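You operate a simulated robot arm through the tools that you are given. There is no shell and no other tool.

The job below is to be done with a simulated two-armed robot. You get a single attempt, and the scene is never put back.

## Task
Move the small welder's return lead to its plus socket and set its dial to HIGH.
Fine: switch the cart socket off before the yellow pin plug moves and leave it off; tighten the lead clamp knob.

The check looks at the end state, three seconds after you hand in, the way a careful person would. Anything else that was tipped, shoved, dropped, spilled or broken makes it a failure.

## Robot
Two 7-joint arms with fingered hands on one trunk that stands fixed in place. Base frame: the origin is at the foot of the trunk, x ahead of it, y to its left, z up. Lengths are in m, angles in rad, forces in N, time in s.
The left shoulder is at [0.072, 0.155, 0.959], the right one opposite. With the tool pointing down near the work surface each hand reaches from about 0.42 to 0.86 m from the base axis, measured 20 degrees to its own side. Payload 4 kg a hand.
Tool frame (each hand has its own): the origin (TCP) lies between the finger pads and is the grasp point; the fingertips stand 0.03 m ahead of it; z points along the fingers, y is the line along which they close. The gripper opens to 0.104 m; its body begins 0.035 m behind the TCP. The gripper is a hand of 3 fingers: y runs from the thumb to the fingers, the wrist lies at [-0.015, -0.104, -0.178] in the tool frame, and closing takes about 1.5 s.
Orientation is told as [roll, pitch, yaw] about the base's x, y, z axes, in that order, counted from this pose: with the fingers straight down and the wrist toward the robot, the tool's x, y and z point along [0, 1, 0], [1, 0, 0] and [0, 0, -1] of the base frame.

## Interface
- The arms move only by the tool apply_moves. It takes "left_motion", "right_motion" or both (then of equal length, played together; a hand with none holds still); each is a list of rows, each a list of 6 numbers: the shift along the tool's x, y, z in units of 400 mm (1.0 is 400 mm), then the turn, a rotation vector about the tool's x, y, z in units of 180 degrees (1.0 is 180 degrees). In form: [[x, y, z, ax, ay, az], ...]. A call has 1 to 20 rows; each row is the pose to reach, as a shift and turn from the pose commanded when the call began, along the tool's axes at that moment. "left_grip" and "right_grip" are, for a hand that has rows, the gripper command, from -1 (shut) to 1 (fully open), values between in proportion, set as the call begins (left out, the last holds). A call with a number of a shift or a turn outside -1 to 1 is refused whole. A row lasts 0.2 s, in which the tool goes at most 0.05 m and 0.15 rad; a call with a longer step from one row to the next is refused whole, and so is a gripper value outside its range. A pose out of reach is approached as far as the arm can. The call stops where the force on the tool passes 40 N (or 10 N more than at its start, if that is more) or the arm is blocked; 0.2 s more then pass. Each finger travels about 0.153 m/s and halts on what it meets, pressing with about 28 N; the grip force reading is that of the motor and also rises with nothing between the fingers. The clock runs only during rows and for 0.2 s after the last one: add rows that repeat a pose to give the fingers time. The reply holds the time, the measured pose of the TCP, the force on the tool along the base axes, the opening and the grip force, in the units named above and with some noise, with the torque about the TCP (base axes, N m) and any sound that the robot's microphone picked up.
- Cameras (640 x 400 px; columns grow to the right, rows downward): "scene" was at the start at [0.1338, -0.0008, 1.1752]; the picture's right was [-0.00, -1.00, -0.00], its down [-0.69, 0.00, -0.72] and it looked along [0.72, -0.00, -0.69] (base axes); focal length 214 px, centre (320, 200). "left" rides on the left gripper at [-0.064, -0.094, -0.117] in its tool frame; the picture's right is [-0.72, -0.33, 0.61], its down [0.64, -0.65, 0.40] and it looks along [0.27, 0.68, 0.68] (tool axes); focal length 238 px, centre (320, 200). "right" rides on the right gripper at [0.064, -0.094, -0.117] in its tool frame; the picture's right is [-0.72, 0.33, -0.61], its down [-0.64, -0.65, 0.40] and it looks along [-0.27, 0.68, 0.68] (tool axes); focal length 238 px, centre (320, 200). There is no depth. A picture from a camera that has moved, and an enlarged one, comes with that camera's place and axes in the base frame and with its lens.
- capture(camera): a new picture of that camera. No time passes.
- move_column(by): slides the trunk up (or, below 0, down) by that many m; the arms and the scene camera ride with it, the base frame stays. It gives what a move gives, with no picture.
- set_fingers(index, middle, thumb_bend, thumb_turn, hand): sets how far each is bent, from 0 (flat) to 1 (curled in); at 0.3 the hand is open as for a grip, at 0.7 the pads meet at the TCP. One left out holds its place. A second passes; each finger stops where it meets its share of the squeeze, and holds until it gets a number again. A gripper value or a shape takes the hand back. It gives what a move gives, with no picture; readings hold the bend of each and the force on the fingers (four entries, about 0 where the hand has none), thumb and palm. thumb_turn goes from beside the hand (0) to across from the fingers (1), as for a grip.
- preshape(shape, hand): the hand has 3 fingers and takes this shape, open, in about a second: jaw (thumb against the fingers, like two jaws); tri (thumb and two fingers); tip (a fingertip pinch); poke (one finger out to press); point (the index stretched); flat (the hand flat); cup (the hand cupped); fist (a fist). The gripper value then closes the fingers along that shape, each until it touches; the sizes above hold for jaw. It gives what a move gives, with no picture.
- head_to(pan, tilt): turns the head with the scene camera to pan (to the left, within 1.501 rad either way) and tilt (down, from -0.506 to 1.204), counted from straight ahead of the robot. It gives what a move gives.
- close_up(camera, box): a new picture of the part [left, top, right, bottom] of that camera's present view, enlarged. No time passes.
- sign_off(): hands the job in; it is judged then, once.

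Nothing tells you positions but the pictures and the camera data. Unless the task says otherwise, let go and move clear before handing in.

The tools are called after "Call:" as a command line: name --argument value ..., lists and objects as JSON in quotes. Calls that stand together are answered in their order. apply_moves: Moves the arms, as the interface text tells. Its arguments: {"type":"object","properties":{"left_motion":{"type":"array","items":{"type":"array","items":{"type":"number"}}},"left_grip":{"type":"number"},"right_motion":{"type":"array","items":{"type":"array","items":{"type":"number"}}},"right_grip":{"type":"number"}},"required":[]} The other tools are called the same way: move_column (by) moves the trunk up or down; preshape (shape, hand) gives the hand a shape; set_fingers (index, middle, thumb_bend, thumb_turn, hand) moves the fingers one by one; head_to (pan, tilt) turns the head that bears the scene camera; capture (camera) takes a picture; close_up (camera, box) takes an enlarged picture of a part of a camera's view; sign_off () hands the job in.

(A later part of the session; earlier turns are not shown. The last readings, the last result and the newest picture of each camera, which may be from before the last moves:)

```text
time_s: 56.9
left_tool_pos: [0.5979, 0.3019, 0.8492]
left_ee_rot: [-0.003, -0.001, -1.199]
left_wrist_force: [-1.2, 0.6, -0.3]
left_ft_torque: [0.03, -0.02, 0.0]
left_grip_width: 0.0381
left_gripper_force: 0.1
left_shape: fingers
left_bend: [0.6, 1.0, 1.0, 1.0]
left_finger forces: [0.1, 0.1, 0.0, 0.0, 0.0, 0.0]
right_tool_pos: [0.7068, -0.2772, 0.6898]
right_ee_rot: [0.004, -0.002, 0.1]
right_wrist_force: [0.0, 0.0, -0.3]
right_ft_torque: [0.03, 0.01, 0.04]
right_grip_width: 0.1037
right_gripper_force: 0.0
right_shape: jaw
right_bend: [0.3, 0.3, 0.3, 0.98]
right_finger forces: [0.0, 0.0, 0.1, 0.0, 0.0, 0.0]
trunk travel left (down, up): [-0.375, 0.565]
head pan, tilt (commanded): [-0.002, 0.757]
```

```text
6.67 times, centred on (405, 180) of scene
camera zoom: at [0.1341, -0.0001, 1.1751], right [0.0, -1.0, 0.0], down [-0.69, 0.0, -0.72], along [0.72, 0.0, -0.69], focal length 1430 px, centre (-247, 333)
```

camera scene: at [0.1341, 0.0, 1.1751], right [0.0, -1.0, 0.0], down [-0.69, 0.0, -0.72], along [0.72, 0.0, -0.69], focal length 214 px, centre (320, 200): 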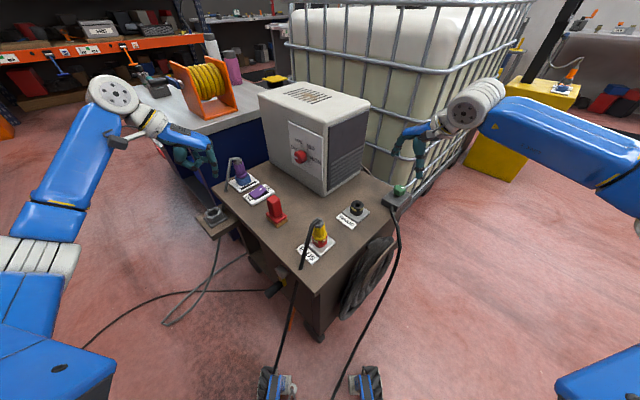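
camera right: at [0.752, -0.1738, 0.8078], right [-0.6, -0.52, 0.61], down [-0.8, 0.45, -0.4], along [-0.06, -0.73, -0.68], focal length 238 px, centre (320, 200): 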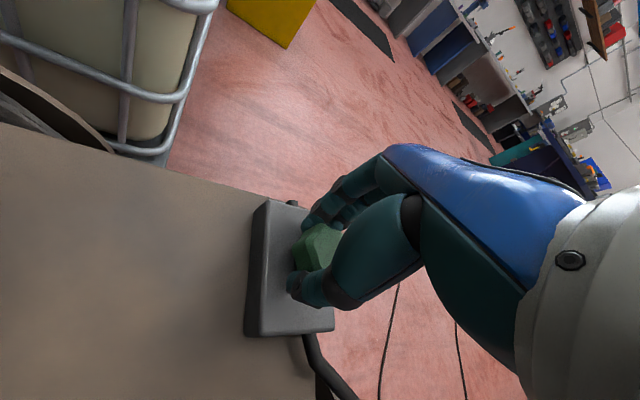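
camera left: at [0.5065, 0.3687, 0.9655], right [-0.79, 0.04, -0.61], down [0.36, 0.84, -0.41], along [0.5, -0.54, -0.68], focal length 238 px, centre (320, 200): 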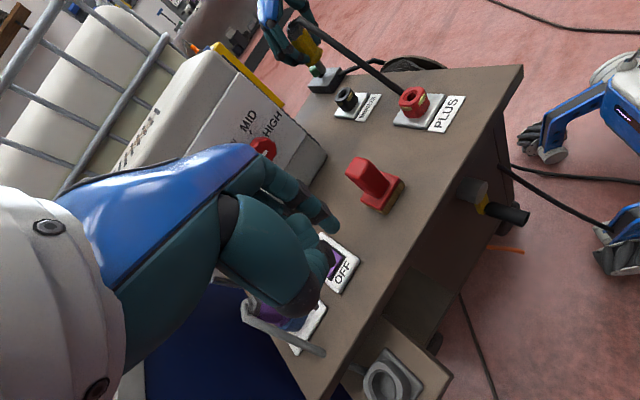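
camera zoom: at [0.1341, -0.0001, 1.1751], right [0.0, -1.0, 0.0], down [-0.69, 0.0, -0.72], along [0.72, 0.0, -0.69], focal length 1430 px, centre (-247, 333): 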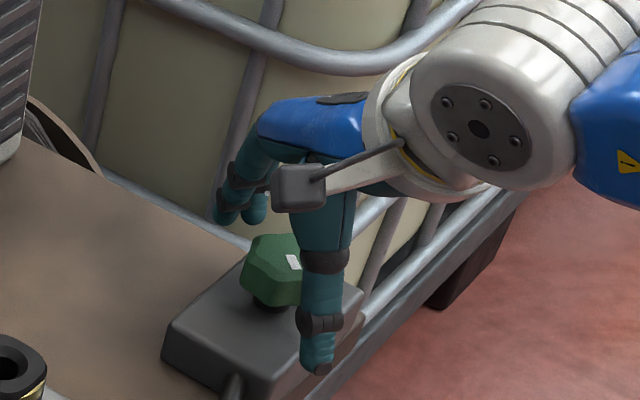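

I'll shift 5 mm toward the finger side as before, close, and turn clockwise again.

Call:
apply_moves --right_motion '[[0, 0.0125, 0.003, 0, 0, 0], [0, 0.0125, 0.003, 0, 0, 0], [0, 0.0125, 0.003, 0, 0, 0], [0, 0.0125, 0.003, 0, 0, 0], [0, 0.0125, 0.003, 0, 0, 0], [0, 0.0125, 0.003, 0, 0, 0], [0, 0.0125, 0.003, 0, 0, 0], [0, 0.0125, 0.003, 0, 0, 0]]' --right_grip -1

Call:
apply_moves --right_motion '[[0, 0.001, 0, 0, 0, 0.04], [0, 0.002, 0, 0, 0, 0.08], [-0.0005, 0.003, 0, 0, 0, 0.12], [-0.001, 0.0035, 0, 0, 0, 0.16], [-0.0015, 0.004, 0, 0, 0, 0.2]]'

Call:
close_up --camera "scene" --box '[370, 150, 440, 210]'

Call:
close_up --camera "right" --box '[160, 140, 380, 360]'

```text
time_s: 58.6
left_tool_pos: [0.6004, 0.3032, 0.849]
left_ee_rot: [-0.003, 0.002, -1.197]
left_wrist_force: [-0.6, 0.4, -0.2]
left_ft_torque: [-0.01, 0.03, -0.01]
left_grip_width: 0.0378
left_gripper_force: 0.1
left_shape: fingers
left_bend: [0.6, 1.0, 1.0, 1.0]
left_finger forces: [0.1, 0.0, 0.0, 0.1, 0.1, 0.0]
right_tool_pos: [0.712, -0.2775, 0.6866]
right_ee_rot: [0.005, -0.001, 0.101]
right_wrist_force: [-3.7, 2.7, -9.1]
right_ft_torque: [0.06, 0.11, -0.05]
right_grip_width: 0.0321
right_gripper_force: 28.0
right_shape: jaw
right_bend: [0.73, 0.59, 0.73, 1.0]
right_finger forces: [15.0, 7.4, 0.0, 0.0, 25.5, 0.0]
trunk travel left (down, up): [-0.375, 0.565]
head pan, tilt (commanded): [-0.002, 0.757]
```

```text
time_s: 59.9
left_tool_pos: [0.6007, 0.3017, 0.8483]
left_ee_rot: [-0.003, 0.003, -1.198]
left_wrist_force: [-0.5, 1.1, 0.4]
left_ft_torque: [0.02, -0.03, 0.0]
left_grip_width: 0.0379
left_gripper_force: 0.0
left_shape: fingers
left_bend: [0.6, 1.0, 1.0, 1.0]
left_finger forces: [0.0, 0.0, 0.0, 0.1, 0.0, 0.0]
right_tool_pos: [0.7151, -0.2805, 0.6863]
right_ee_rot: [0.003, 0.002, -0.531]
right_wrist_force: [-5.1, -1.4, -11.3]
right_ft_torque: [-0.01, 0.07, 0.04]
right_grip_width: 0.0318
right_gripper_force: 28.4
right_shape: jaw
right_bend: [0.73, 0.59, 0.72, 1.0]
right_finger forces: [14.5, 9.3, 0.0, 0.0, 27.0, 0.0]
trunk travel left (down, up): [-0.375, 0.565]
head pan, tilt (commanded): [-0.002, 0.757]
```

```text
6.67 times, centred on (405, 180) of scene
camera zoom: at [0.1361, -0.0011, 1.1748], right [0.0, -1.0, 0.0], down [-0.69, 0.0, -0.72], along [0.72, 0.0, -0.69], focal length 1430 px, centre (-247, 333)
```

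zoom: 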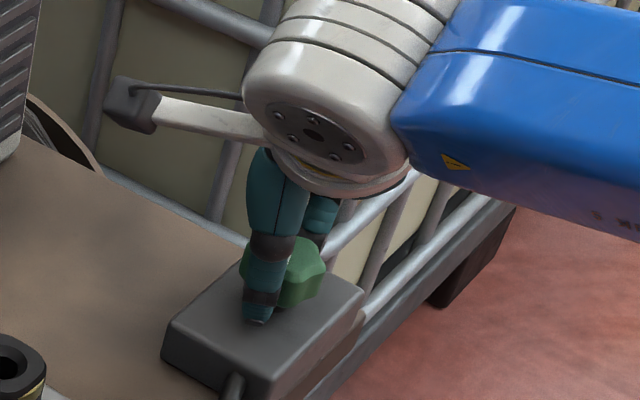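

```text
1.82 times, centred on (270, 250) of right
camera zoom: at [0.6667, -0.1785, 0.8035], right [-0.08, -0.79, 0.61], down [-0.89, -0.22, -0.4], along [0.45, -0.58, -0.68], focal length 433 px, centre (411, 109)
```

zoom: 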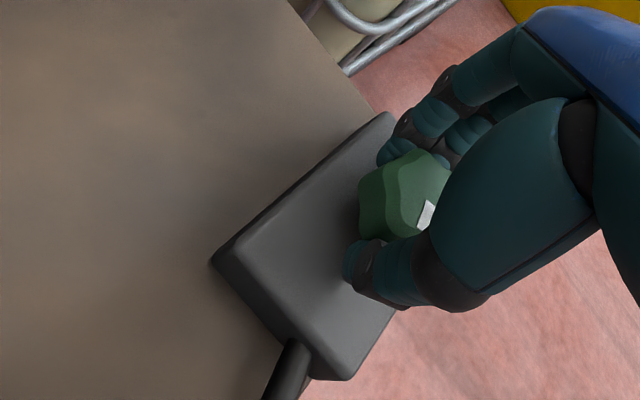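

The mark stays fixed relative to the hand, so the knob is turning with it. Continuing clockwise.

Call:
apply_moves --right_motion '[[0, 0.001, 0.002, 0, 0, 0.04], [0, 0.002, 0.002, 0, 0, 0.08], [-0.0005, 0.003, 0.002, 0, 0, 0.12], [-0.001, 0.0035, 0.002, 0, 0, 0.16], [-0.0015, 0.004, 0.002, 0, 0, 0.2], [-0.002, 0.004, 0.002, 0, 0, 0.24]]'

Call:
close_up --camera "scene" --box '[370, 150, 440, 210]'

Call:
close_up --camera "right" --box '[160, 140, 380, 360]'

```text
time_s: 61.2
left_tool_pos: [0.6002, 0.3012, 0.8508]
left_ee_rot: [-0.004, 0.003, -1.196]
left_wrist_force: [0.0, 0.6, 0.7]
left_ft_torque: [-0.03, -0.02, -0.03]
left_grip_width: 0.0381
left_gripper_force: 0.1
left_shape: fingers
left_bend: [0.6, 1.0, 1.0, 1.0]
left_finger forces: [0.0, 0.1, 0.0, 0.1, 0.1, 0.0]
right_tool_pos: [0.7166, -0.2821, 0.6852]
right_ee_rot: [0.003, 0.004, -1.286]
right_wrist_force: [-5.9, -7.1, -11.4]
right_ft_torque: [-0.19, 0.04, 0.08]
right_grip_width: 0.031
right_gripper_force: 27.9
right_shape: jaw
right_bend: [0.73, 0.58, 0.73, 1.0]
right_finger forces: [16.1, 9.9, 0.0, 0.0, 23.6, 0.1]
trunk travel left (down, up): [-0.375, 0.565]
head pan, tilt (commanded): [-0.002, 0.757]
```

```text
6.67 times, centred on (405, 180) of scene
camera zoom: at [0.1365, -0.0021, 1.1747], right [0.0, -1.0, 0.0], down [-0.69, 0.0, -0.72], along [0.72, 0.0, -0.69], focal length 1430 px, centre (-247, 333)
```

zoom: 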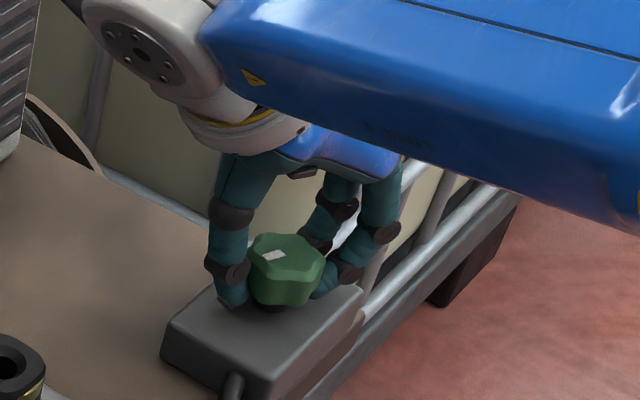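

```text
1.82 times, centred on (270, 250) of right
camera zoom: at [0.7516, -0.1757, 0.8026], right [-0.6, -0.52, 0.61], down [-0.8, 0.45, -0.4], along [-0.07, -0.73, -0.68], focal length 433 px, centre (411, 109)
```

zoom: 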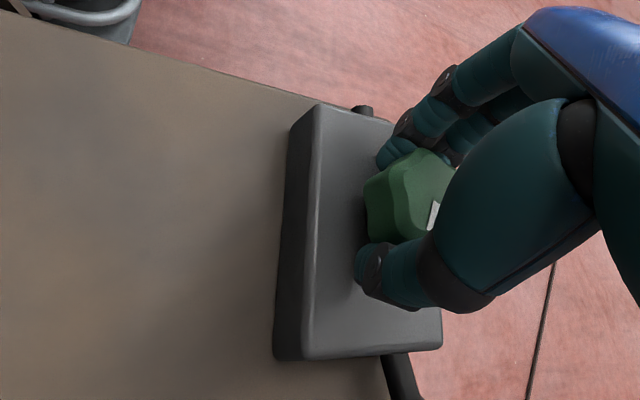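

Total is about 145° clockwise now, still low torque. I'll see how much farther this wrist can go in the same bite.

Call:
apply_moves --right_motion '[[0, 0.001, 0, 0, 0, 0.04], [0, 0.002, 0, 0, 0, 0.08], [-0.0005, 0.003, 0, 0, 0, 0.12], [-0.001, 0.0035, 0, 0, 0, 0.16], [-0.0015, 0.004, 0, 0, 0, 0.2]]'

Call:
close_up --camera "scene" --box '[370, 150, 440, 210]'

Call:
close_up --camera "right" --box '[160, 140, 380, 360]'

```text
time_s: 62.5
left_tool_pos: [0.6037, 0.3005, 0.8477]
left_ee_rot: [-0.005, 0.004, -1.197]
left_wrist_force: [1.3, 0.3, 0.4]
left_ft_torque: [-0.03, -0.01, -0.03]
left_grip_width: 0.0381
left_gripper_force: 0.1
left_shape: fingers
left_bend: [0.6, 1.0, 1.0, 1.0]
left_finger forces: [0.0, 0.0, 0.1, 0.0, 0.0, 0.1]
right_tool_pos: [0.7095, -0.2843, 0.6848]
right_ee_rot: [-0.002, 0.007, -1.909]
right_wrist_force: [8.4, -9.7, -22.6]
right_ft_torque: [-0.18, -0.16, 0.03]
right_grip_width: 0.03
right_gripper_force: 28.1
right_shape: jaw
right_bend: [0.73, 0.57, 0.73, 1.0]
right_finger forces: [21.4, 9.6, 0.1, 0.0, 24.4, 0.1]
right hand out of reach, approached as far as the arm can: row 5
trunk travel left (down, up): [-0.375, 0.565]
head pan, tilt (commanded): [-0.002, 0.757]
```

```text
6.67 times, centred on (405, 180) of scene
camera zoom: at [0.141, -0.0023, 1.174], right [0.0, -1.0, 0.0], down [-0.69, 0.0, -0.72], along [0.72, 0.0, -0.69], focal length 1430 px, centre (-247, 333)
```

zoom: 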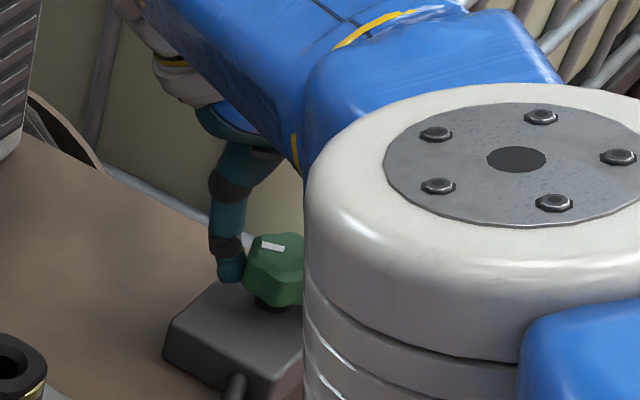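

```text
1.82 times, centred on (270, 250) of right
camera zoom: at [0.8025, -0.2182, 0.8029], right [-0.79, -0.07, 0.61], down [-0.39, 0.83, -0.4], along [-0.48, -0.55, -0.68], focal length 433 px, centre (411, 109)
```

zoom: 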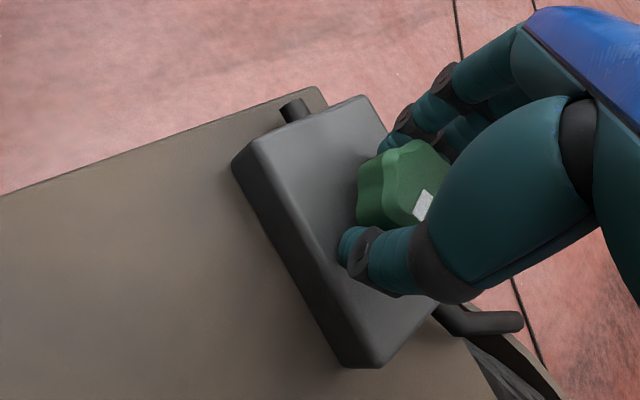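

The knob keeps turning and now pulls the fingers down, which fits a screw tightening. I'll release, lift, and inspect before the next bite.

Call:
apply_moves --right_motion '[[0, 0, 0, 0, 0, 0], [0, 0, 0, 0, 0, 0], [0, 0, 0, 0, 0, 0], [0, 0, 0, 0, 0, 0], [0, 0, 0, 0, 0, 0], [0, 0, 0, 0, 0, 0], [0, 0, -0.06, 0, 0, 0], [0, 0, -0.13, 0, 0, 0], [0, 0, -0.13, 0, 0, 0]]' --right_grip 1

Call:
apply_moves --right_motion '[[0, -0.001, 0, 0, 0, -0.0457], [0, -0.002, 0, 0, 0, -0.0914], [0, -0.003, 0, 0, 0, -0.137], [0, -0.004, 0, 0, 0, -0.1827], [0, -0.005, 0, 0, 0, -0.2284], [0, -0.006, 0, 0, 0, -0.274], [0, -0.007, 0, 0, 0, -0.32], [0, -0.008, 0, 0, 0, -0.3654], [0, -0.009, 0, 0, 0, -0.411], [0, -0.01, 0, 0, 0, -0.4568], [0, -0.011, 0, 0, 0, -0.5025], [0, -0.012, 0, 0, 0, -0.548], [0, -0.013, 0, 0, 0, -0.5938], [0, -0.0142, 0, 0, 0, -0.6395], [0, -0.0142, 0, 0, 0, -0.6395]]'

Call:
close_up --camera "scene" --box '[375, 170, 425, 210]'

Call:
close_up --camera "right" --box '[160, 140, 380, 360]'

```text
time_s: 64.5
left_tool_pos: [0.6011, 0.3029, 0.8486]
left_ee_rot: [-0.003, 0.001, -1.196]
left_wrist_force: [0.2, -0.9, 0.0]
left_ft_torque: [0.04, 0.01, 0.0]
left_grip_width: 0.0382
left_gripper_force: 0.0
left_shape: fingers
left_bend: [0.6, 1.0, 1.0, 1.0]
left_finger forces: [0.0, 0.0, 0.0, 0.1, 0.0, 0.0]
right_tool_pos: [0.7094, -0.2814, 0.7436]
right_ee_rot: [-0.001, 0.002, -1.915]
right_wrist_force: [1.1, 0.6, 0.3]
right_ft_torque: [-0.01, 0.01, 0.0]
right_grip_width: 0.1035
right_gripper_force: 0.1
right_shape: jaw
right_bend: [0.3, 0.3, 0.3, 0.98]
right_finger forces: [0.0, 0.0, 0.1, 0.0, 0.1, 0.0]
right hand out of reach, approached as far as the arm can: row 8, 9
trunk travel left (down, up): [-0.375, 0.565]
head pan, tilt (commanded): [-0.002, 0.757]
```

```text
time_s: 67.7
left_tool_pos: [0.6011, 0.3054, 0.8477]
left_ee_rot: [-0.005, -0.001, -1.199]
left_wrist_force: [-0.2, 0.7, 0.0]
left_ft_torque: [-0.02, 0.0, -0.08]
left_grip_width: 0.0382
left_gripper_force: 0.2
left_shape: fingers
left_bend: [0.6, 1.0, 1.0, 1.0]
left_finger forces: [0.1, 0.0, 0.0, 0.0, 0.0, 0.0]
right_tool_pos: [0.7138, -0.2809, 0.7418]
right_ee_rot: [-0.002, 0.0, 0.091]
right_wrist_force: [-0.2, 0.7, -0.4]
right_ft_torque: [-0.02, -0.04, -0.03]
right_grip_width: 0.104
right_gripper_force: 0.1
right_shape: jaw
right_bend: [0.3, 0.3, 0.3, 0.97]
right_finger forces: [0.0, 0.1, 0.0, 0.0, 0.0, 0.1]
right hand out of reach, approached as far as the arm can: row 1, 2, 3, 4, 5, 6, 7, 8, 9, 10, 11, 12, 13
trunk travel left (down, up): [-0.375, 0.565]
head pan, tilt (commanded): [-0.002, 0.757]
```

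```text
10.00 times, centred on (400, 190) of scene
camera zoom: at [0.135, 0.0001, 1.1749], right [0.0, -1.0, 0.0], down [-0.69, 0.0, -0.72], along [0.72, 0.0, -0.69], focal length 2145 px, centre (-480, 300)
```

zoom: 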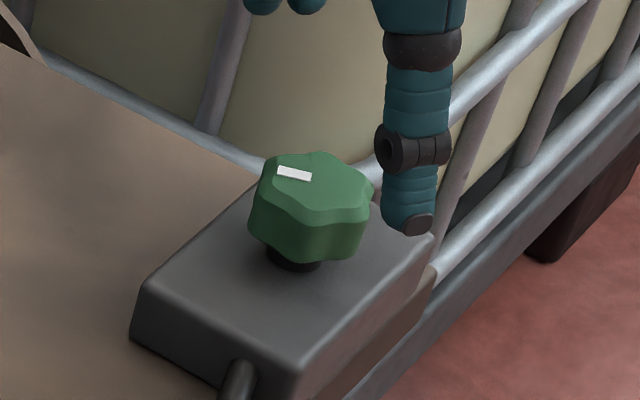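

```text
1.82 times, centred on (270, 250) of right
camera zoom: at [0.6147, -0.2269, 0.8579], right [0.39, -0.69, 0.61], down [-0.59, -0.7, -0.4], along [0.71, -0.21, -0.68], focal length 433 px, centre (411, 109)
```

zoom: 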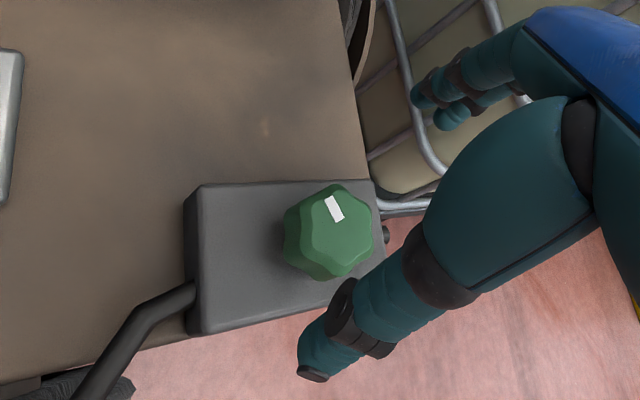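

The knob has turned about 210° in total and sits slightly lower. I'll take another longer bite with the same grip.

Call:
apply_moves --right_motion '[[0, 0, 0.05, 0, 0, 0], [0, 0, 0.1, 0, 0, 0], [0, 0, 0.138, 0, 0, 0], [0, 0, 0.138, 0, 0, 0]]'

Call:
apply_moves --right_motion '[[0, 0, 0, 0, 0, 0], [0, 0, 0, 0, 0, 0], [0, 0, 0, 0, 0, 0], [0, 0, 0, 0, 0, 0], [0, 0, 0, 0, 0, 0], [0, 0, 0, 0, 0, 0], [0, 0, 0, 0, 0, 0], [0, 0, 0, 0, 0, 0]]' --right_grip -1

Call:
close_up --camera "right" --box '[160, 140, 380, 360]'

```text
time_s: 68.7
left_tool_pos: [0.5994, 0.3038, 0.85]
left_ee_rot: [-0.001, -0.001, -1.197]
left_wrist_force: [0.9, -0.6, -0.7]
left_ft_torque: [0.0, 0.0, 0.01]
left_grip_width: 0.038
left_gripper_force: 0.0
left_shape: fingers
left_bend: [0.6, 1.0, 1.0, 1.0]
left_finger forces: [0.0, 0.1, 0.0, 0.0, 0.0, 0.1]
right_tool_pos: [0.7112, -0.2779, 0.6883]
right_ee_rot: [0.002, -0.002, 0.097]
right_wrist_force: [-0.7, -1.1, -0.5]
right_ft_torque: [0.03, -0.02, 0.01]
right_grip_width: 0.1036
right_gripper_force: 0.1
right_shape: jaw
right_bend: [0.3, 0.3, 0.3, 0.97]
right_finger forces: [0.0, 0.1, 0.0, 0.1, 0.1, 0.0]
trunk travel left (down, up): [-0.375, 0.565]
head pan, tilt (commanded): [-0.002, 0.757]
```

```text
time_s: 70.5
left_tool_pos: [0.6006, 0.3009, 0.8507]
left_ee_rot: [-0.004, 0.001, -1.198]
left_wrist_force: [-0.2, 0.0, 0.5]
left_ft_torque: [0.02, -0.03, 0.01]
left_grip_width: 0.0383
left_gripper_force: 0.1
left_shape: fingers
left_bend: [0.6, 1.0, 1.0, 1.0]
left_finger forces: [0.0, 0.0, 0.0, 0.0, 0.0, 0.1]
right_tool_pos: [0.713, -0.2789, 0.6857]
right_ee_rot: [0.006, 0.001, 0.099]
right_wrist_force: [-3.1, -1.8, -10.6]
right_ft_torque: [-0.03, 0.07, 0.04]
right_grip_width: 0.0329
right_gripper_force: 28.2
right_shape: jaw
right_bend: [0.74, 0.57, 0.72, 1.0]
right_finger forces: [14.6, 8.4, 0.0, 0.1, 26.3, 0.0]
trunk travel left (down, up): [-0.375, 0.565]
head pan, tilt (commanded): [-0.002, 0.757]
```

```text
1.82 times, centred on (270, 250) of right
camera zoom: at [0.6125, -0.227, 0.8025], right [0.4, -0.69, 0.61], down [-0.59, -0.7, -0.41], along [0.71, -0.2, -0.68], focal length 433 px, centre (411, 109)
```

zoom: 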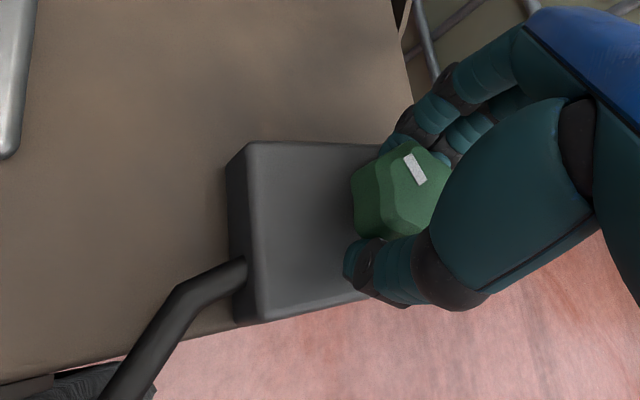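

Gripped with the mark visible near the fingers. Turning clockwise about 1.66 rad.

Call:
apply_moves --right_motion '[[-0.0001, 0.0014, 0.001, 0, 0, 0.0441], [-0.0004, 0.0027, 0.001, 0, 0, 0.0882], [-0.0009, 0.004, 0.002, 0, 0, 0.1324], [-0.0015, 0.0053, 0.002, 0, 0, 0.1765], [-0.0023, 0.0064, 0.003, 0, 0, 0.2206], [-0.0033, 0.0074, 0.003, 0, 0, 0.2647], [-0.0043, 0.0082, 0.004, 0, 0, 0.3088], [-0.0055, 0.009, 0.004, 0, 0, 0.353], [-0.0068, 0.0095, 0.005, 0, 0, 0.3971], [-0.0082, 0.0098, 0.005, 0, 0, 0.4412], [-0.0095, 0.01, 0.006, 0, 0, 0.4853], [-0.0109, 0.01, 0.006, 0, 0, 0.5294]]'

Call:
close_up --camera "right" --box '[160, 140, 380, 360]'

Call:
close_up --camera "scene" --box '[370, 150, 440, 210]'

```text
time_s: 73.0
left_tool_pos: [0.6019, 0.3005, 0.8487]
left_ee_rot: [-0.005, 0.001, -1.196]
left_wrist_force: [0.3, 0.2, -1.0]
left_ft_torque: [0.01, -0.01, 0.0]
left_grip_width: 0.0381
left_gripper_force: 0.0
left_shape: fingers
left_bend: [0.6, 1.0, 1.0, 1.0]
left_finger forces: [0.1, 0.1, 0.0, 0.0, 0.0, 0.1]
right_tool_pos: [0.7171, -0.2834, 0.6805]
right_ee_rot: [-0.005, 0.007, -1.567]
right_wrist_force: [-1.4, -2.4, -18.0]
right_ft_torque: [-0.02, -0.22, 0.7]
right_grip_width: 0.0256
right_gripper_force: 27.6
right_shape: jaw
right_bend: [0.74, 0.58, 0.72, 1.0]
right_finger forces: [21.7, 11.8, 0.1, 0.0, 31.3, 0.0]
trunk travel left (down, up): [-0.375, 0.565]
head pan, tilt (commanded): [-0.002, 0.757]
```

```text
1.82 times, centred on (270, 250) of right
camera zoom: at [0.7814, -0.1902, 0.7984], right [-0.72, -0.33, 0.61], down [-0.64, 0.65, -0.4], along [-0.27, -0.68, -0.68], focal length 433 px, centre (411, 109)
```

zoom: 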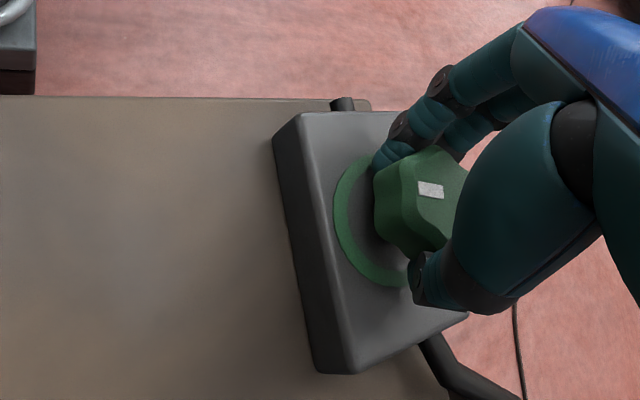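

```text
6.67 times, centred on (405, 180) of scene
camera zoom: at [0.1387, -0.0014, 1.1744], right [0.0, -1.0, 0.0], down [-0.69, 0.0, -0.72], along [0.72, 0.0, -0.69], focal length 1430 px, centre (-247, 333)
```

zoom: 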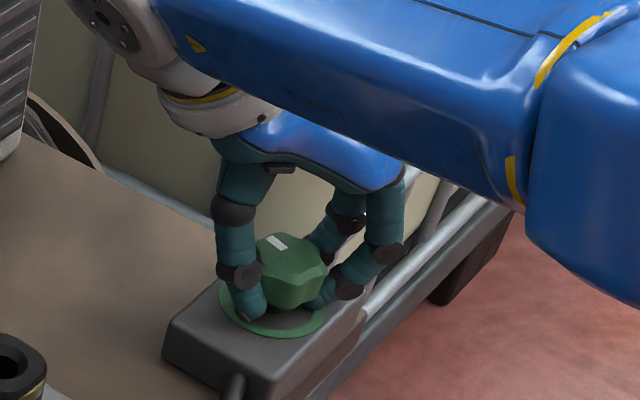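

A green ring has appeared round the knob and the torque jumped to 0.7 N·m, so the clamp is tight. I'll release and back the right hand away.

Call:
apply_moves --right_motion '[[0, 0, 0, 0, 0, 0], [0, 0, 0, 0, 0, 0], [0, 0, 0, 0, 0, 0], [0, 0, 0, 0, 0, 0], [0, 0, 0, 0, 0, 0], [0, 0, 0, 0, 0, 0], [0, 0, 0, 0, 0, 0], [0, 0, -0.06, 0, 0, 0], [0, 0, -0.13, 0, 0, 0], [0, 0, -0.2, 0, 0, 0]]' --right_grip 1

Call:
close_up --camera "scene" --box '[370, 150, 440, 210]'

Call:
capture --camera "right"

```text
time_s: 75.2
left_tool_pos: [0.5989, 0.3033, 0.8514]
left_ee_rot: [-0.002, 0.0, -1.196]
left_wrist_force: [0.1, -0.3, 0.9]
left_ft_torque: [0.01, -0.01, 0.01]
left_grip_width: 0.0381
left_gripper_force: 0.1
left_shape: fingers
left_bend: [0.6, 1.0, 1.0, 1.0]
left_finger forces: [0.0, 0.0, 0.0, 0.0, 0.0, 0.0]
right_tool_pos: [0.7133, -0.2806, 0.7649]
right_ee_rot: [0.005, 0.004, -1.565]
right_wrist_force: [-1.0, -0.2, -0.3]
right_ft_torque: [0.03, 0.0, 0.01]
right_grip_width: 0.1036
right_gripper_force: 0.1
right_shape: jaw
right_bend: [0.3, 0.3, 0.3, 0.98]
right_finger forces: [0.0, 0.1, 0.0, 0.1, 0.1, 0.1]
trunk travel left (down, up): [-0.375, 0.565]
head pan, tilt (commanded): [-0.002, 0.757]
```

```text
6.67 times, centred on (405, 180) of scene
camera zoom: at [0.1339, 0.0008, 1.1751], right [0.0, -1.0, 0.0], down [-0.69, 0.0, -0.72], along [0.72, 0.0, -0.69], focal length 1430 px, centre (-247, 333)
```

zoom: 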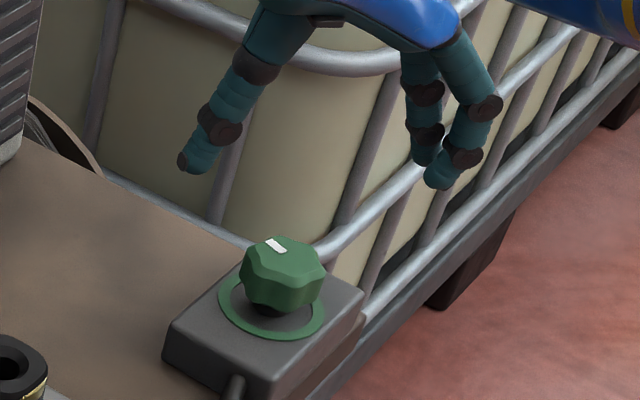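

```text
taken
camera right: at [0.7768, -0.1882, 0.8833], right [-0.72, -0.33, 0.61], down [-0.64, 0.65, -0.4], along [-0.26, -0.68, -0.68], focal length 238 px, centre (320, 200)
```

right: 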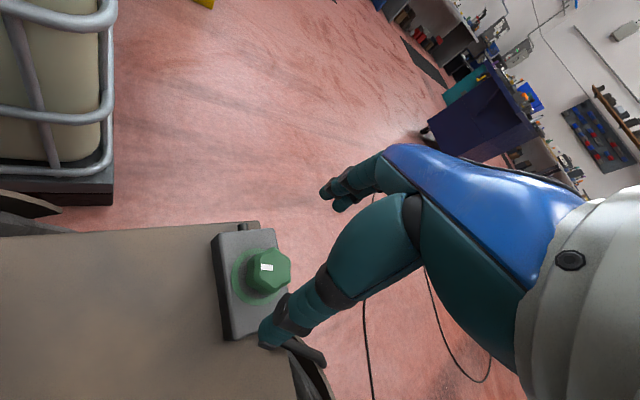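

The green "tight" ring stays on. I'll retract the right hand to a clear spot and take a closer look at the dial.

Call:
apply_moves --right_motion '[[0, 0, -0.1, 0, 0, -0.02], [-0.03, 0.01, -0.2, 0, 0, -0.06], [-0.08, 0.03, -0.28, 0, 0, -0.1], [-0.13, 0.05, -0.34, 0, 0, -0.14], [-0.18, 0.07, -0.375, 0, 0, -0.185], [-0.23, 0.09, -0.375, 0, 0, -0.23], [-0.28, 0.1, -0.375, 0, 0, -0.275], [-0.33, 0.11, -0.375, 0, 0, -0.32], [-0.38, 0.12, -0.375, 0, 0, -0.36], [-0.4, 0.125, -0.375, 0, 0, -0.4027], [-0.4, 0.125, -0.375, 0, 0, -0.4027]]'

Call:
capture --camera "scene"

Call:
close_up --camera "scene" --box '[270, 110, 350, 190]'

```text
time_s: 77.7
left_tool_pos: [0.6008, 0.3017, 0.85]
left_ee_rot: [-0.003, 0.001, -1.196]
left_wrist_force: [1.2, 0.6, -1.0]
left_ft_torque: [0.02, 0.01, 0.0]
left_grip_width: 0.0382
left_gripper_force: 0.0
left_shape: fingers
left_bend: [0.6, 1.0, 1.0, 1.0]
left_finger forces: [0.1, 0.0, 0.0, 0.0, 0.0, 0.0]
right_tool_pos: [0.5537, -0.3346, 0.9146]
right_ee_rot: [0.003, 0.001, -0.298]
right_wrist_force: [0.4, -0.5, -0.9]
right_ft_torque: [-0.02, -0.03, -0.03]
right_grip_width: 0.1035
right_gripper_force: 0.2
right_shape: jaw
right_bend: [0.3, 0.3, 0.3, 0.98]
right_finger forces: [0.0, 0.0, 0.0, 0.1, 0.0, 0.0]
trunk travel left (down, up): [-0.375, 0.565]
head pan, tilt (commanded): [-0.002, 0.757]
```

```text
taken
camera scene: at [0.134, -0.0003, 1.1751], right [0.0, -1.0, 0.0], down [-0.69, 0.0, -0.72], along [0.72, 0.0, -0.69], focal length 214 px, centre (320, 200)
```

scene: 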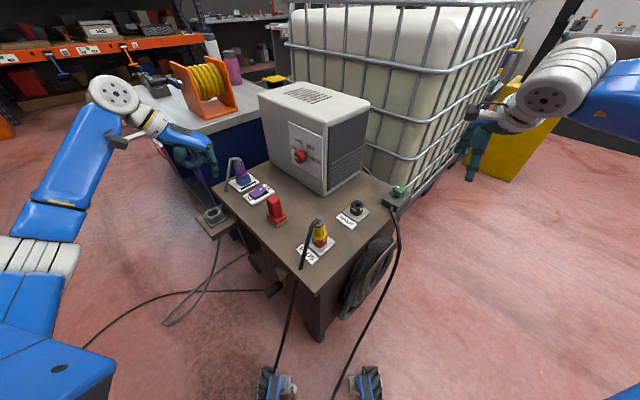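

```text
5.00 times, centred on (310, 150) of scene
camera zoom: at [0.134, -0.0003, 1.1751], right [0.0, -1.0, 0.0], down [-0.69, 0.0, -0.72], along [0.72, 0.0, -0.69], focal length 1072 px, centre (370, 450)
```

zoom: 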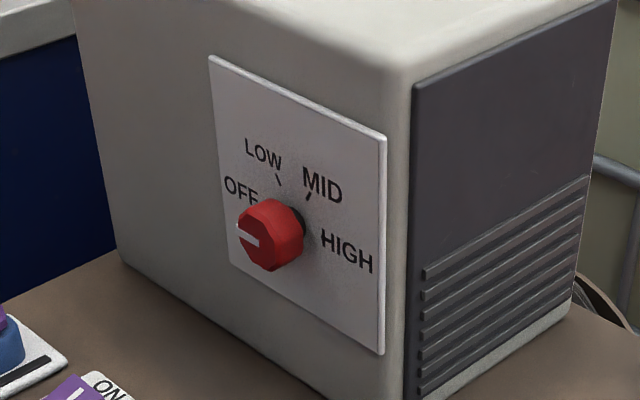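

The dial is a red octagon on a 45° panel, pointing at OFF. I'll open the left hand and turn it to a +45° yaw at a safe height, aiming to grip the dial from its left and right sides.

Call:
preshape --shape "jaw" --hand "left"

Call:
apply_moves --left_motion '[[0, 0, -0.04, 0, 0, -0.045], [0, 0, -0.08, 0, 0, -0.09], [0, 0, -0.12, 0, 0, -0.135], [0, 0, -0.16, 0, 0, -0.18], [0, 0, -0.19, 0, 0, -0.225], [0, 0, -0.2, 0, 0, -0.27], [0, 0, -0.2, 0, 0, -0.316], [0, 0, -0.2, 0, 0, -0.361], [0, 0, -0.2, 0, 0, -0.406], [0, 0, -0.2, 0, 0, -0.451], [0, 0, -0.2, 0, 0, -0.496], [0, 0, -0.2, 0, 0, -0.541], [0, 0, -0.2, 0, 0, -0.586], [0, 0, -0.2, 0, 0, -0.631], [0, 0, -0.2, 0, 0, -0.631]]'

Call:
capture --camera "left"

```text
time_s: 78.5
left_tool_pos: [0.5987, 0.3029, 0.8495]
left_ee_rot: [-0.002, 0.001, -1.196]
left_wrist_force: [-0.4, 0.2, -0.2]
left_ft_torque: [-0.01, 0.01, -0.01]
left_grip_width: 0.1039
left_gripper_force: 0.1
left_shape: jaw
left_bend: [0.3, 0.3, 0.3, 0.98]
left_finger forces: [0.0, 0.0, 0.0, 0.0, 0.1, 0.0]
right_tool_pos: [0.555, -0.3348, 0.9157]
right_ee_rot: [0.003, 0.0, -0.3]
right_wrist_force: [0.0, 0.5, 0.2]
right_ft_torque: [-0.01, 0.02, 0.02]
right_grip_width: 0.1037
right_gripper_force: 0.0
right_shape: jaw
right_bend: [0.3, 0.3, 0.3, 0.98]
right_finger forces: [0.0, 0.0, 0.1, 0.0, 0.1, 0.0]
trunk travel left (down, up): [-0.375, 0.565]
head pan, tilt (commanded): [-0.002, 0.757]
```

```text
time_s: 81.8
left_tool_pos: [0.6009, 0.3026, 0.9291]
left_ee_rot: [0.001, 0.004, 0.788]
left_wrist_force: [-0.8, 0.7, 0.1]
left_ft_torque: [-0.03, -0.02, 0.02]
left_grip_width: 0.1041
left_gripper_force: 0.1
left_shape: jaw
left_bend: [0.3, 0.3, 0.3, 0.98]
left_finger forces: [0.1, 0.1, 0.1, 0.0, 0.0, 0.0]
right_tool_pos: [0.5544, -0.335, 0.9156]
right_ee_rot: [0.004, -0.002, -0.3]
right_wrist_force: [0.1, 0.1, 0.4]
right_ft_torque: [0.01, -0.05, -0.01]
right_grip_width: 0.1038
right_gripper_force: 0.0
right_shape: jaw
right_bend: [0.3, 0.3, 0.3, 0.98]
right_finger forces: [0.0, 0.0, 0.0, 0.0, 0.0, 0.1]
trunk travel left (down, up): [-0.375, 0.565]
head pan, tilt (commanded): [-0.002, 0.757]
```

```text
taken
camera left: at [0.5803, 0.1912, 1.046], right [0.28, -0.74, -0.61], down [-0.92, -0.01, -0.4], along [0.29, 0.67, -0.68], focal length 238 px, centre (320, 200)
```

left: 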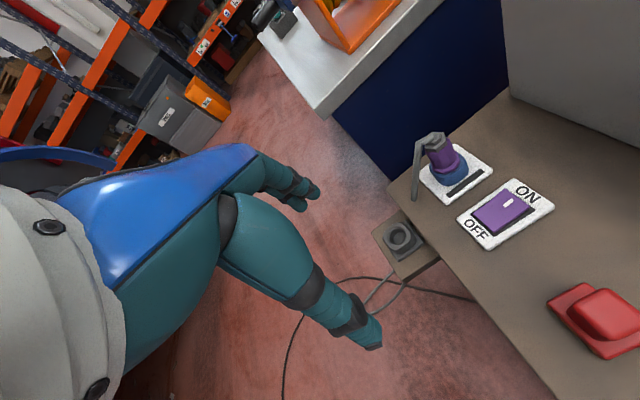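

Now I'll tilt the left hand to point at the panel (about 25° below horizontal) and bring it to a stand-off in front of the dial.

Call:
apply_moves --left_motion '[[-0.03, -0.01, 0.0, 0, -0.0401, 0], [-0.07, -0.02, 0.02, 0, -0.0802, 0], [-0.11, -0.035, 0.05, 0, -0.1203, 0], [-0.15, -0.05, 0.08, 0, -0.1604, 0], [-0.19, -0.065, 0.11, 0, -0.2006, 0], [-0.235, -0.08, 0.14, 0, -0.2407, 0], [-0.28, -0.096, 0.17, 0, -0.2808, 0], [-0.325, -0.112, 0.21, 0, -0.3209, 0], [-0.365, -0.126, 0.239, 0, -0.361, 0], [-0.365, -0.126, 0.239, 0, -0.361, 0]]'

Call:
capture --camera "left"

Call:
capture --camera "scene"

```text
time_s: 84.0
left_tool_pos: [0.6679, 0.1625, 0.8347]
left_ee_rot: [-1.134, 0.001, 0.786]
left_wrist_force: [-0.1, 0.6, 0.9]
left_ft_torque: [0.01, -0.03, 0.02]
left_grip_width: 0.1039
left_gripper_force: 0.0
left_shape: jaw
left_bend: [0.3, 0.3, 0.3, 0.98]
left_finger forces: [0.0, 0.0, 0.0, 0.0, 0.1, 0.0]
right_tool_pos: [0.5538, -0.3356, 0.9148]
right_ee_rot: [0.004, 0.0, -0.3]
right_wrist_force: [0.3, -0.1, 0.2]
right_ft_torque: [-0.04, 0.03, -0.01]
right_grip_width: 0.1039
right_gripper_force: 0.1
right_shape: jaw
right_bend: [0.3, 0.3, 0.3, 0.98]
right_finger forces: [0.1, 0.0, 0.0, 0.0, 0.0, 0.2]
trunk travel left (down, up): [-0.375, 0.565]
head pan, tilt (commanded): [-0.002, 0.757]
```

```text
taken
camera left: at [0.5452, 0.1526, 0.9414], right [0.38, -0.84, 0.39], down [-0.4, -0.53, -0.75], along [0.84, 0.13, -0.53], focal length 238 px, centre (320, 200)
```

left: 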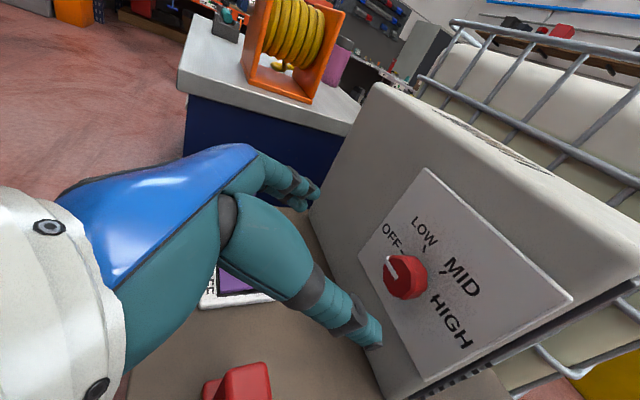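

```text
taken
camera scene: at [0.1335, -0.0012, 1.1752], right [0.0, -1.0, 0.0], down [-0.69, 0.0, -0.72], along [0.72, 0.0, -0.69], focal length 214 px, centre (320, 200)
```

scene: 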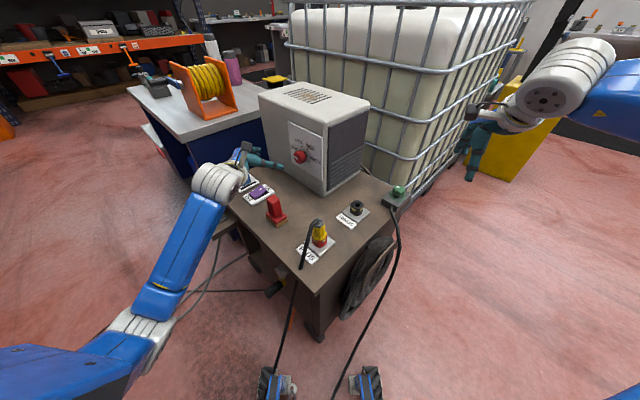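

The pose is reachable and the left camera sees the dial. I'll zoom in to locate the dial, its axis and the tick marks.

Call:
close_up --camera "left" --box '[350, 200, 500, 350]'

Call:
close_up --camera "scene" --box '[250, 120, 350, 200]'

```text
2.67 times, centred on (425, 275) of left
camera zoom: at [0.5452, 0.1526, 0.9414], right [0.38, -0.84, 0.39], down [-0.4, -0.53, -0.75], along [0.84, 0.13, -0.53], focal length 636 px, centre (40, 0)
```

zoom: 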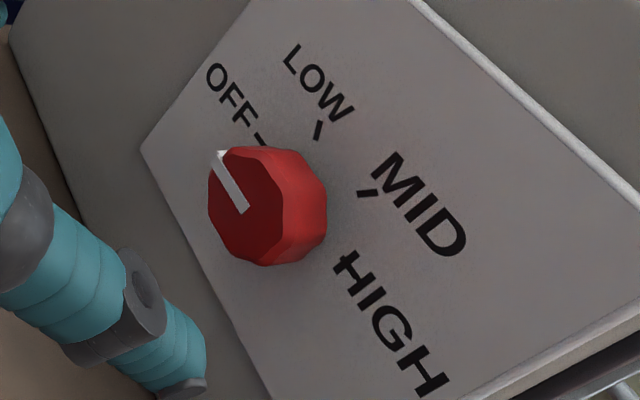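

```text
5.00 times, centred on (300, 160) of scene
camera zoom: at [0.1335, -0.0012, 1.1752], right [0.0, -1.0, 0.0], down [-0.69, 0.0, -0.72], along [0.72, 0.0, -0.69], focal length 1072 px, centre (420, 400)
```

zoom: 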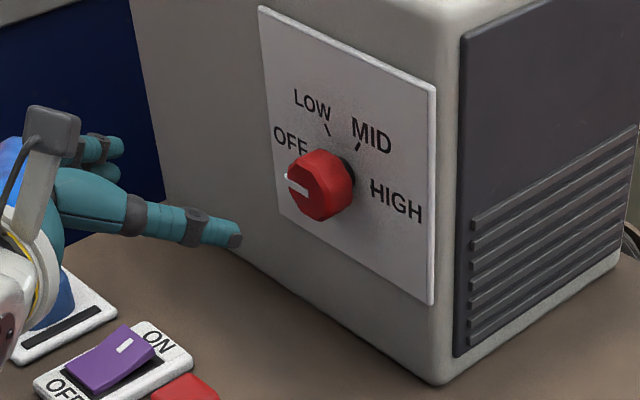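

Dial face centre is at about (0.758,0.071,0.777) with its axis along (0.72,-0.69,0), and OFF→HIGH needs about 160° clockwise. I'll test in free air how far the left hand can roll counter-clockwise about that axis for a long bite.

Call:
apply_moves --left_motion '[[0, 0, 0, 0.0188, 0, -0.0403], [0, 0, 0, 0.0376, 0, -0.0805], [0, 0, 0, 0.0564, 0, -0.1208], [0, 0, 0, 0.0752, 0, -0.1611], [0, 0, 0, 0.094, 0, -0.2014], [0, 0, 0, 0.1128, 0, -0.2416], [0, 0, 0, 0.1316, 0, -0.2819], [0, 0, 0, 0.1504, 0, -0.3222], [0, 0, 0, 0.1692, 0, -0.3624], [0, 0, 0, 0.188, 0, -0.4027], [0, 0, 0, 0.188, 0, -0.4027]]'

Call:
capture --camera "left"

Call:
capture --camera "scene"

```text
time_s: 86.3
left_tool_pos: [0.6685, 0.1629, 0.8342]
left_ee_rot: [-1.121, 1.4, 0.796]
left_wrist_force: [-0.5, 0.1, 0.4]
left_ft_torque: [-0.01, -0.04, 0.03]
left_grip_width: 0.104
left_gripper_force: 0.1
left_shape: jaw
left_bend: [0.3, 0.3, 0.3, 0.98]
left_finger forces: [0.0, 0.0, 0.0, 0.1, 0.1, 0.1]
right_tool_pos: [0.5551, -0.3356, 0.9158]
right_ee_rot: [0.006, 0.001, -0.301]
right_wrist_force: [-0.1, 0.2, 1.0]
right_ft_torque: [0.01, 0.01, 0.01]
right_grip_width: 0.1034
right_gripper_force: 0.1
right_shape: jaw
right_bend: [0.3, 0.3, 0.3, 0.98]
right_finger forces: [0.0, 0.1, 0.0, 0.0, 0.0, 0.0]
trunk travel left (down, up): [-0.375, 0.565]
head pan, tilt (commanded): [-0.002, 0.757]
```

```text
taken
camera left: at [0.6764, 0.2823, 0.9449], right [0.84, -0.38, 0.39], down [-0.53, -0.67, 0.51], along [0.07, -0.64, -0.77], focal length 238 px, centre (320, 200)
```

left: 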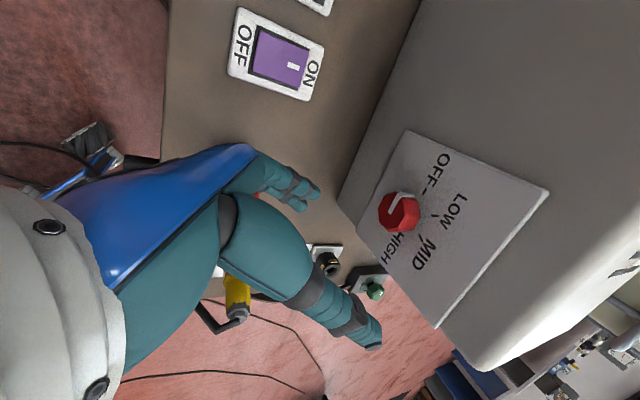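

```text
taken
camera scene: at [0.1338, -0.0015, 1.1752], right [0.0, -1.0, 0.0], down [-0.69, 0.0, -0.72], along [0.72, 0.0, -0.69], focal length 214 px, centre (320, 200)
```

scene: 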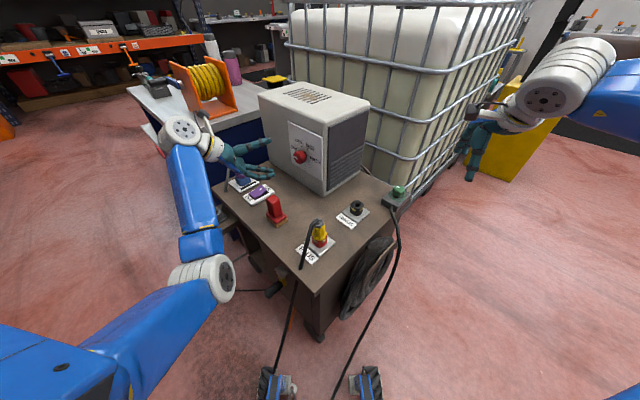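

-80° is fine. I'll test another -40°.

Call:
apply_moves --left_motion '[[0, 0, 0, 0.0188, 0, -0.0403], [0, 0, 0, 0.0376, 0, -0.0805], [0, 0, 0, 0.0564, 0, -0.1208], [0, 0, 0, 0.0752, 0, -0.1611], [0, 0, 0, 0.094, 0, -0.2014], [0, 0, 0, 0.094, 0, -0.2014]]'

Call:
capture --camera "left"

Call:
close_up --camera "scene" --box '[140, 80, 380, 240]'

```text
time_s: 87.8
left_tool_pos: [0.6674, 0.1642, 0.8346]
left_ee_rot: [2.002, 1.045, -2.359]
left_wrist_force: [0.5, 0.2, 0.2]
left_ft_torque: [0.0, 0.01, -0.02]
left_grip_width: 0.1038
left_gripper_force: 0.0
left_shape: jaw
left_bend: [0.3, 0.3, 0.3, 0.98]
left_finger forces: [0.0, 0.0, 0.0, 0.0, 0.0, 0.0]
right_tool_pos: [0.554, -0.3355, 0.9146]
right_ee_rot: [0.005, 0.0, -0.301]
right_wrist_force: [-0.3, 0.6, 0.4]
right_ft_torque: [-0.01, 0.0, 0.0]
right_grip_width: 0.1036
right_gripper_force: 0.1
right_shape: jaw
right_bend: [0.3, 0.3, 0.3, 0.98]
right_finger forces: [0.0, 0.0, 0.0, 0.0, 0.0, 0.0]
trunk travel left (down, up): [-0.375, 0.565]
head pan, tilt (commanded): [-0.002, 0.757]
```

```text
taken
camera left: at [0.7113, 0.3183, 0.8608], right [0.96, -0.25, 0.08], down [-0.16, -0.3, 0.94], along [-0.21, -0.92, -0.33], focal length 238 px, centre (320, 200)
```

left: 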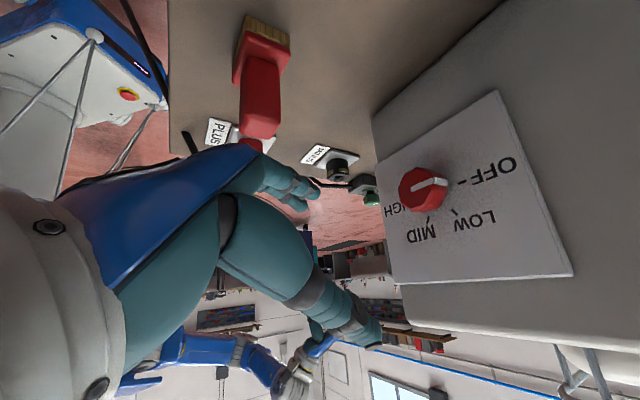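

```text
2.50 times, centred on (260, 160) of scene
camera zoom: at [0.1339, -0.0014, 1.1751], right [0.0, -1.0, 0.0], down [-0.69, 0.0, -0.72], along [0.72, 0.0, -0.69], focal length 536 px, centre (470, 300)
```

zoom: 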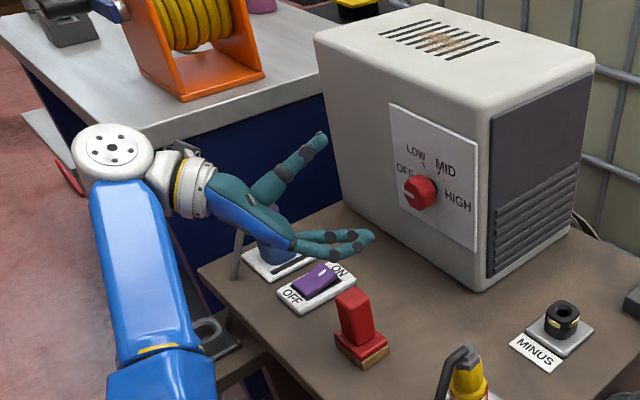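

-120° is also reachable, but there the wrist would pass near the purple plug. I'll start the bite at about -85°, thumb above and fingers below the dial, and move to a close stand-off.

Call:
apply_moves --left_motion '[[0, 0, 0, -0.0165, 0, 0.0352], [-0.03, 0.01, 0.01, -0.0329, 0, 0.0705], [-0.08, 0.03, 0.035, -0.0494, 0, 0.1057], [-0.13, 0.048, 0.058, -0.0658, 0, 0.141], [-0.17, 0.062, 0.075, -0.0823, 0, 0.1762], [-0.203, 0.0745, 0.0898, -0.0823, 0, 0.1762], [-0.203, 0.0745, 0.0898, -0.0823, 0, 0.1762]]'

Call:
capture --camera "left"

Call:
close_up --camera "scene" --box '[180, 80, 380, 220]'

```text
time_s: 89.3
left_tool_pos: [0.7414, 0.1416, 0.779]
left_ee_rot: [-1.11, 1.483, 0.807]
left_wrist_force: [-0.1, -0.7, 0.1]
left_ft_torque: [0.01, -0.01, 0.03]
left_grip_width: 0.1036
left_gripper_force: 0.1
left_shape: jaw
left_bend: [0.3, 0.3, 0.3, 0.98]
left_finger forces: [0.0, 0.0, 0.0, 0.0, 0.1, 0.1]
right_tool_pos: [0.5531, -0.3358, 0.9156]
right_ee_rot: [0.007, 0.001, -0.299]
right_wrist_force: [-0.8, 0.1, 0.4]
right_ft_torque: [-0.02, -0.01, -0.03]
right_grip_width: 0.1037
right_gripper_force: 0.1
right_shape: jaw
right_bend: [0.3, 0.3, 0.3, 0.98]
right_finger forces: [0.0, 0.1, 0.1, 0.1, 0.0, 0.1]
trunk travel left (down, up): [-0.375, 0.565]
head pan, tilt (commanded): [-0.002, 0.757]
```

```text
taken
camera left: at [0.7554, 0.2674, 0.882], right [0.86, -0.35, 0.36], down [-0.5, -0.64, 0.58], along [0.02, -0.68, -0.73], focal length 238 px, centre (320, 200)
```

left: 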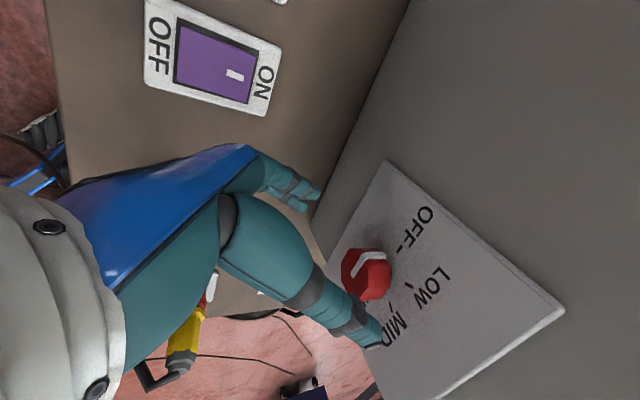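

```text
2.86 times, centred on (280, 150) of scene
camera zoom: at [0.1339, -0.0014, 1.1752], right [0.0, -1.0, 0.0], down [-0.69, 0.0, -0.72], along [0.72, 0.0, -0.69], focal length 613 px, centre (434, 343)
```

zoom: 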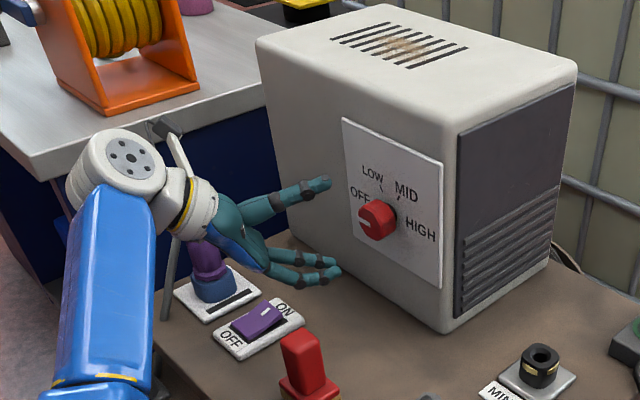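

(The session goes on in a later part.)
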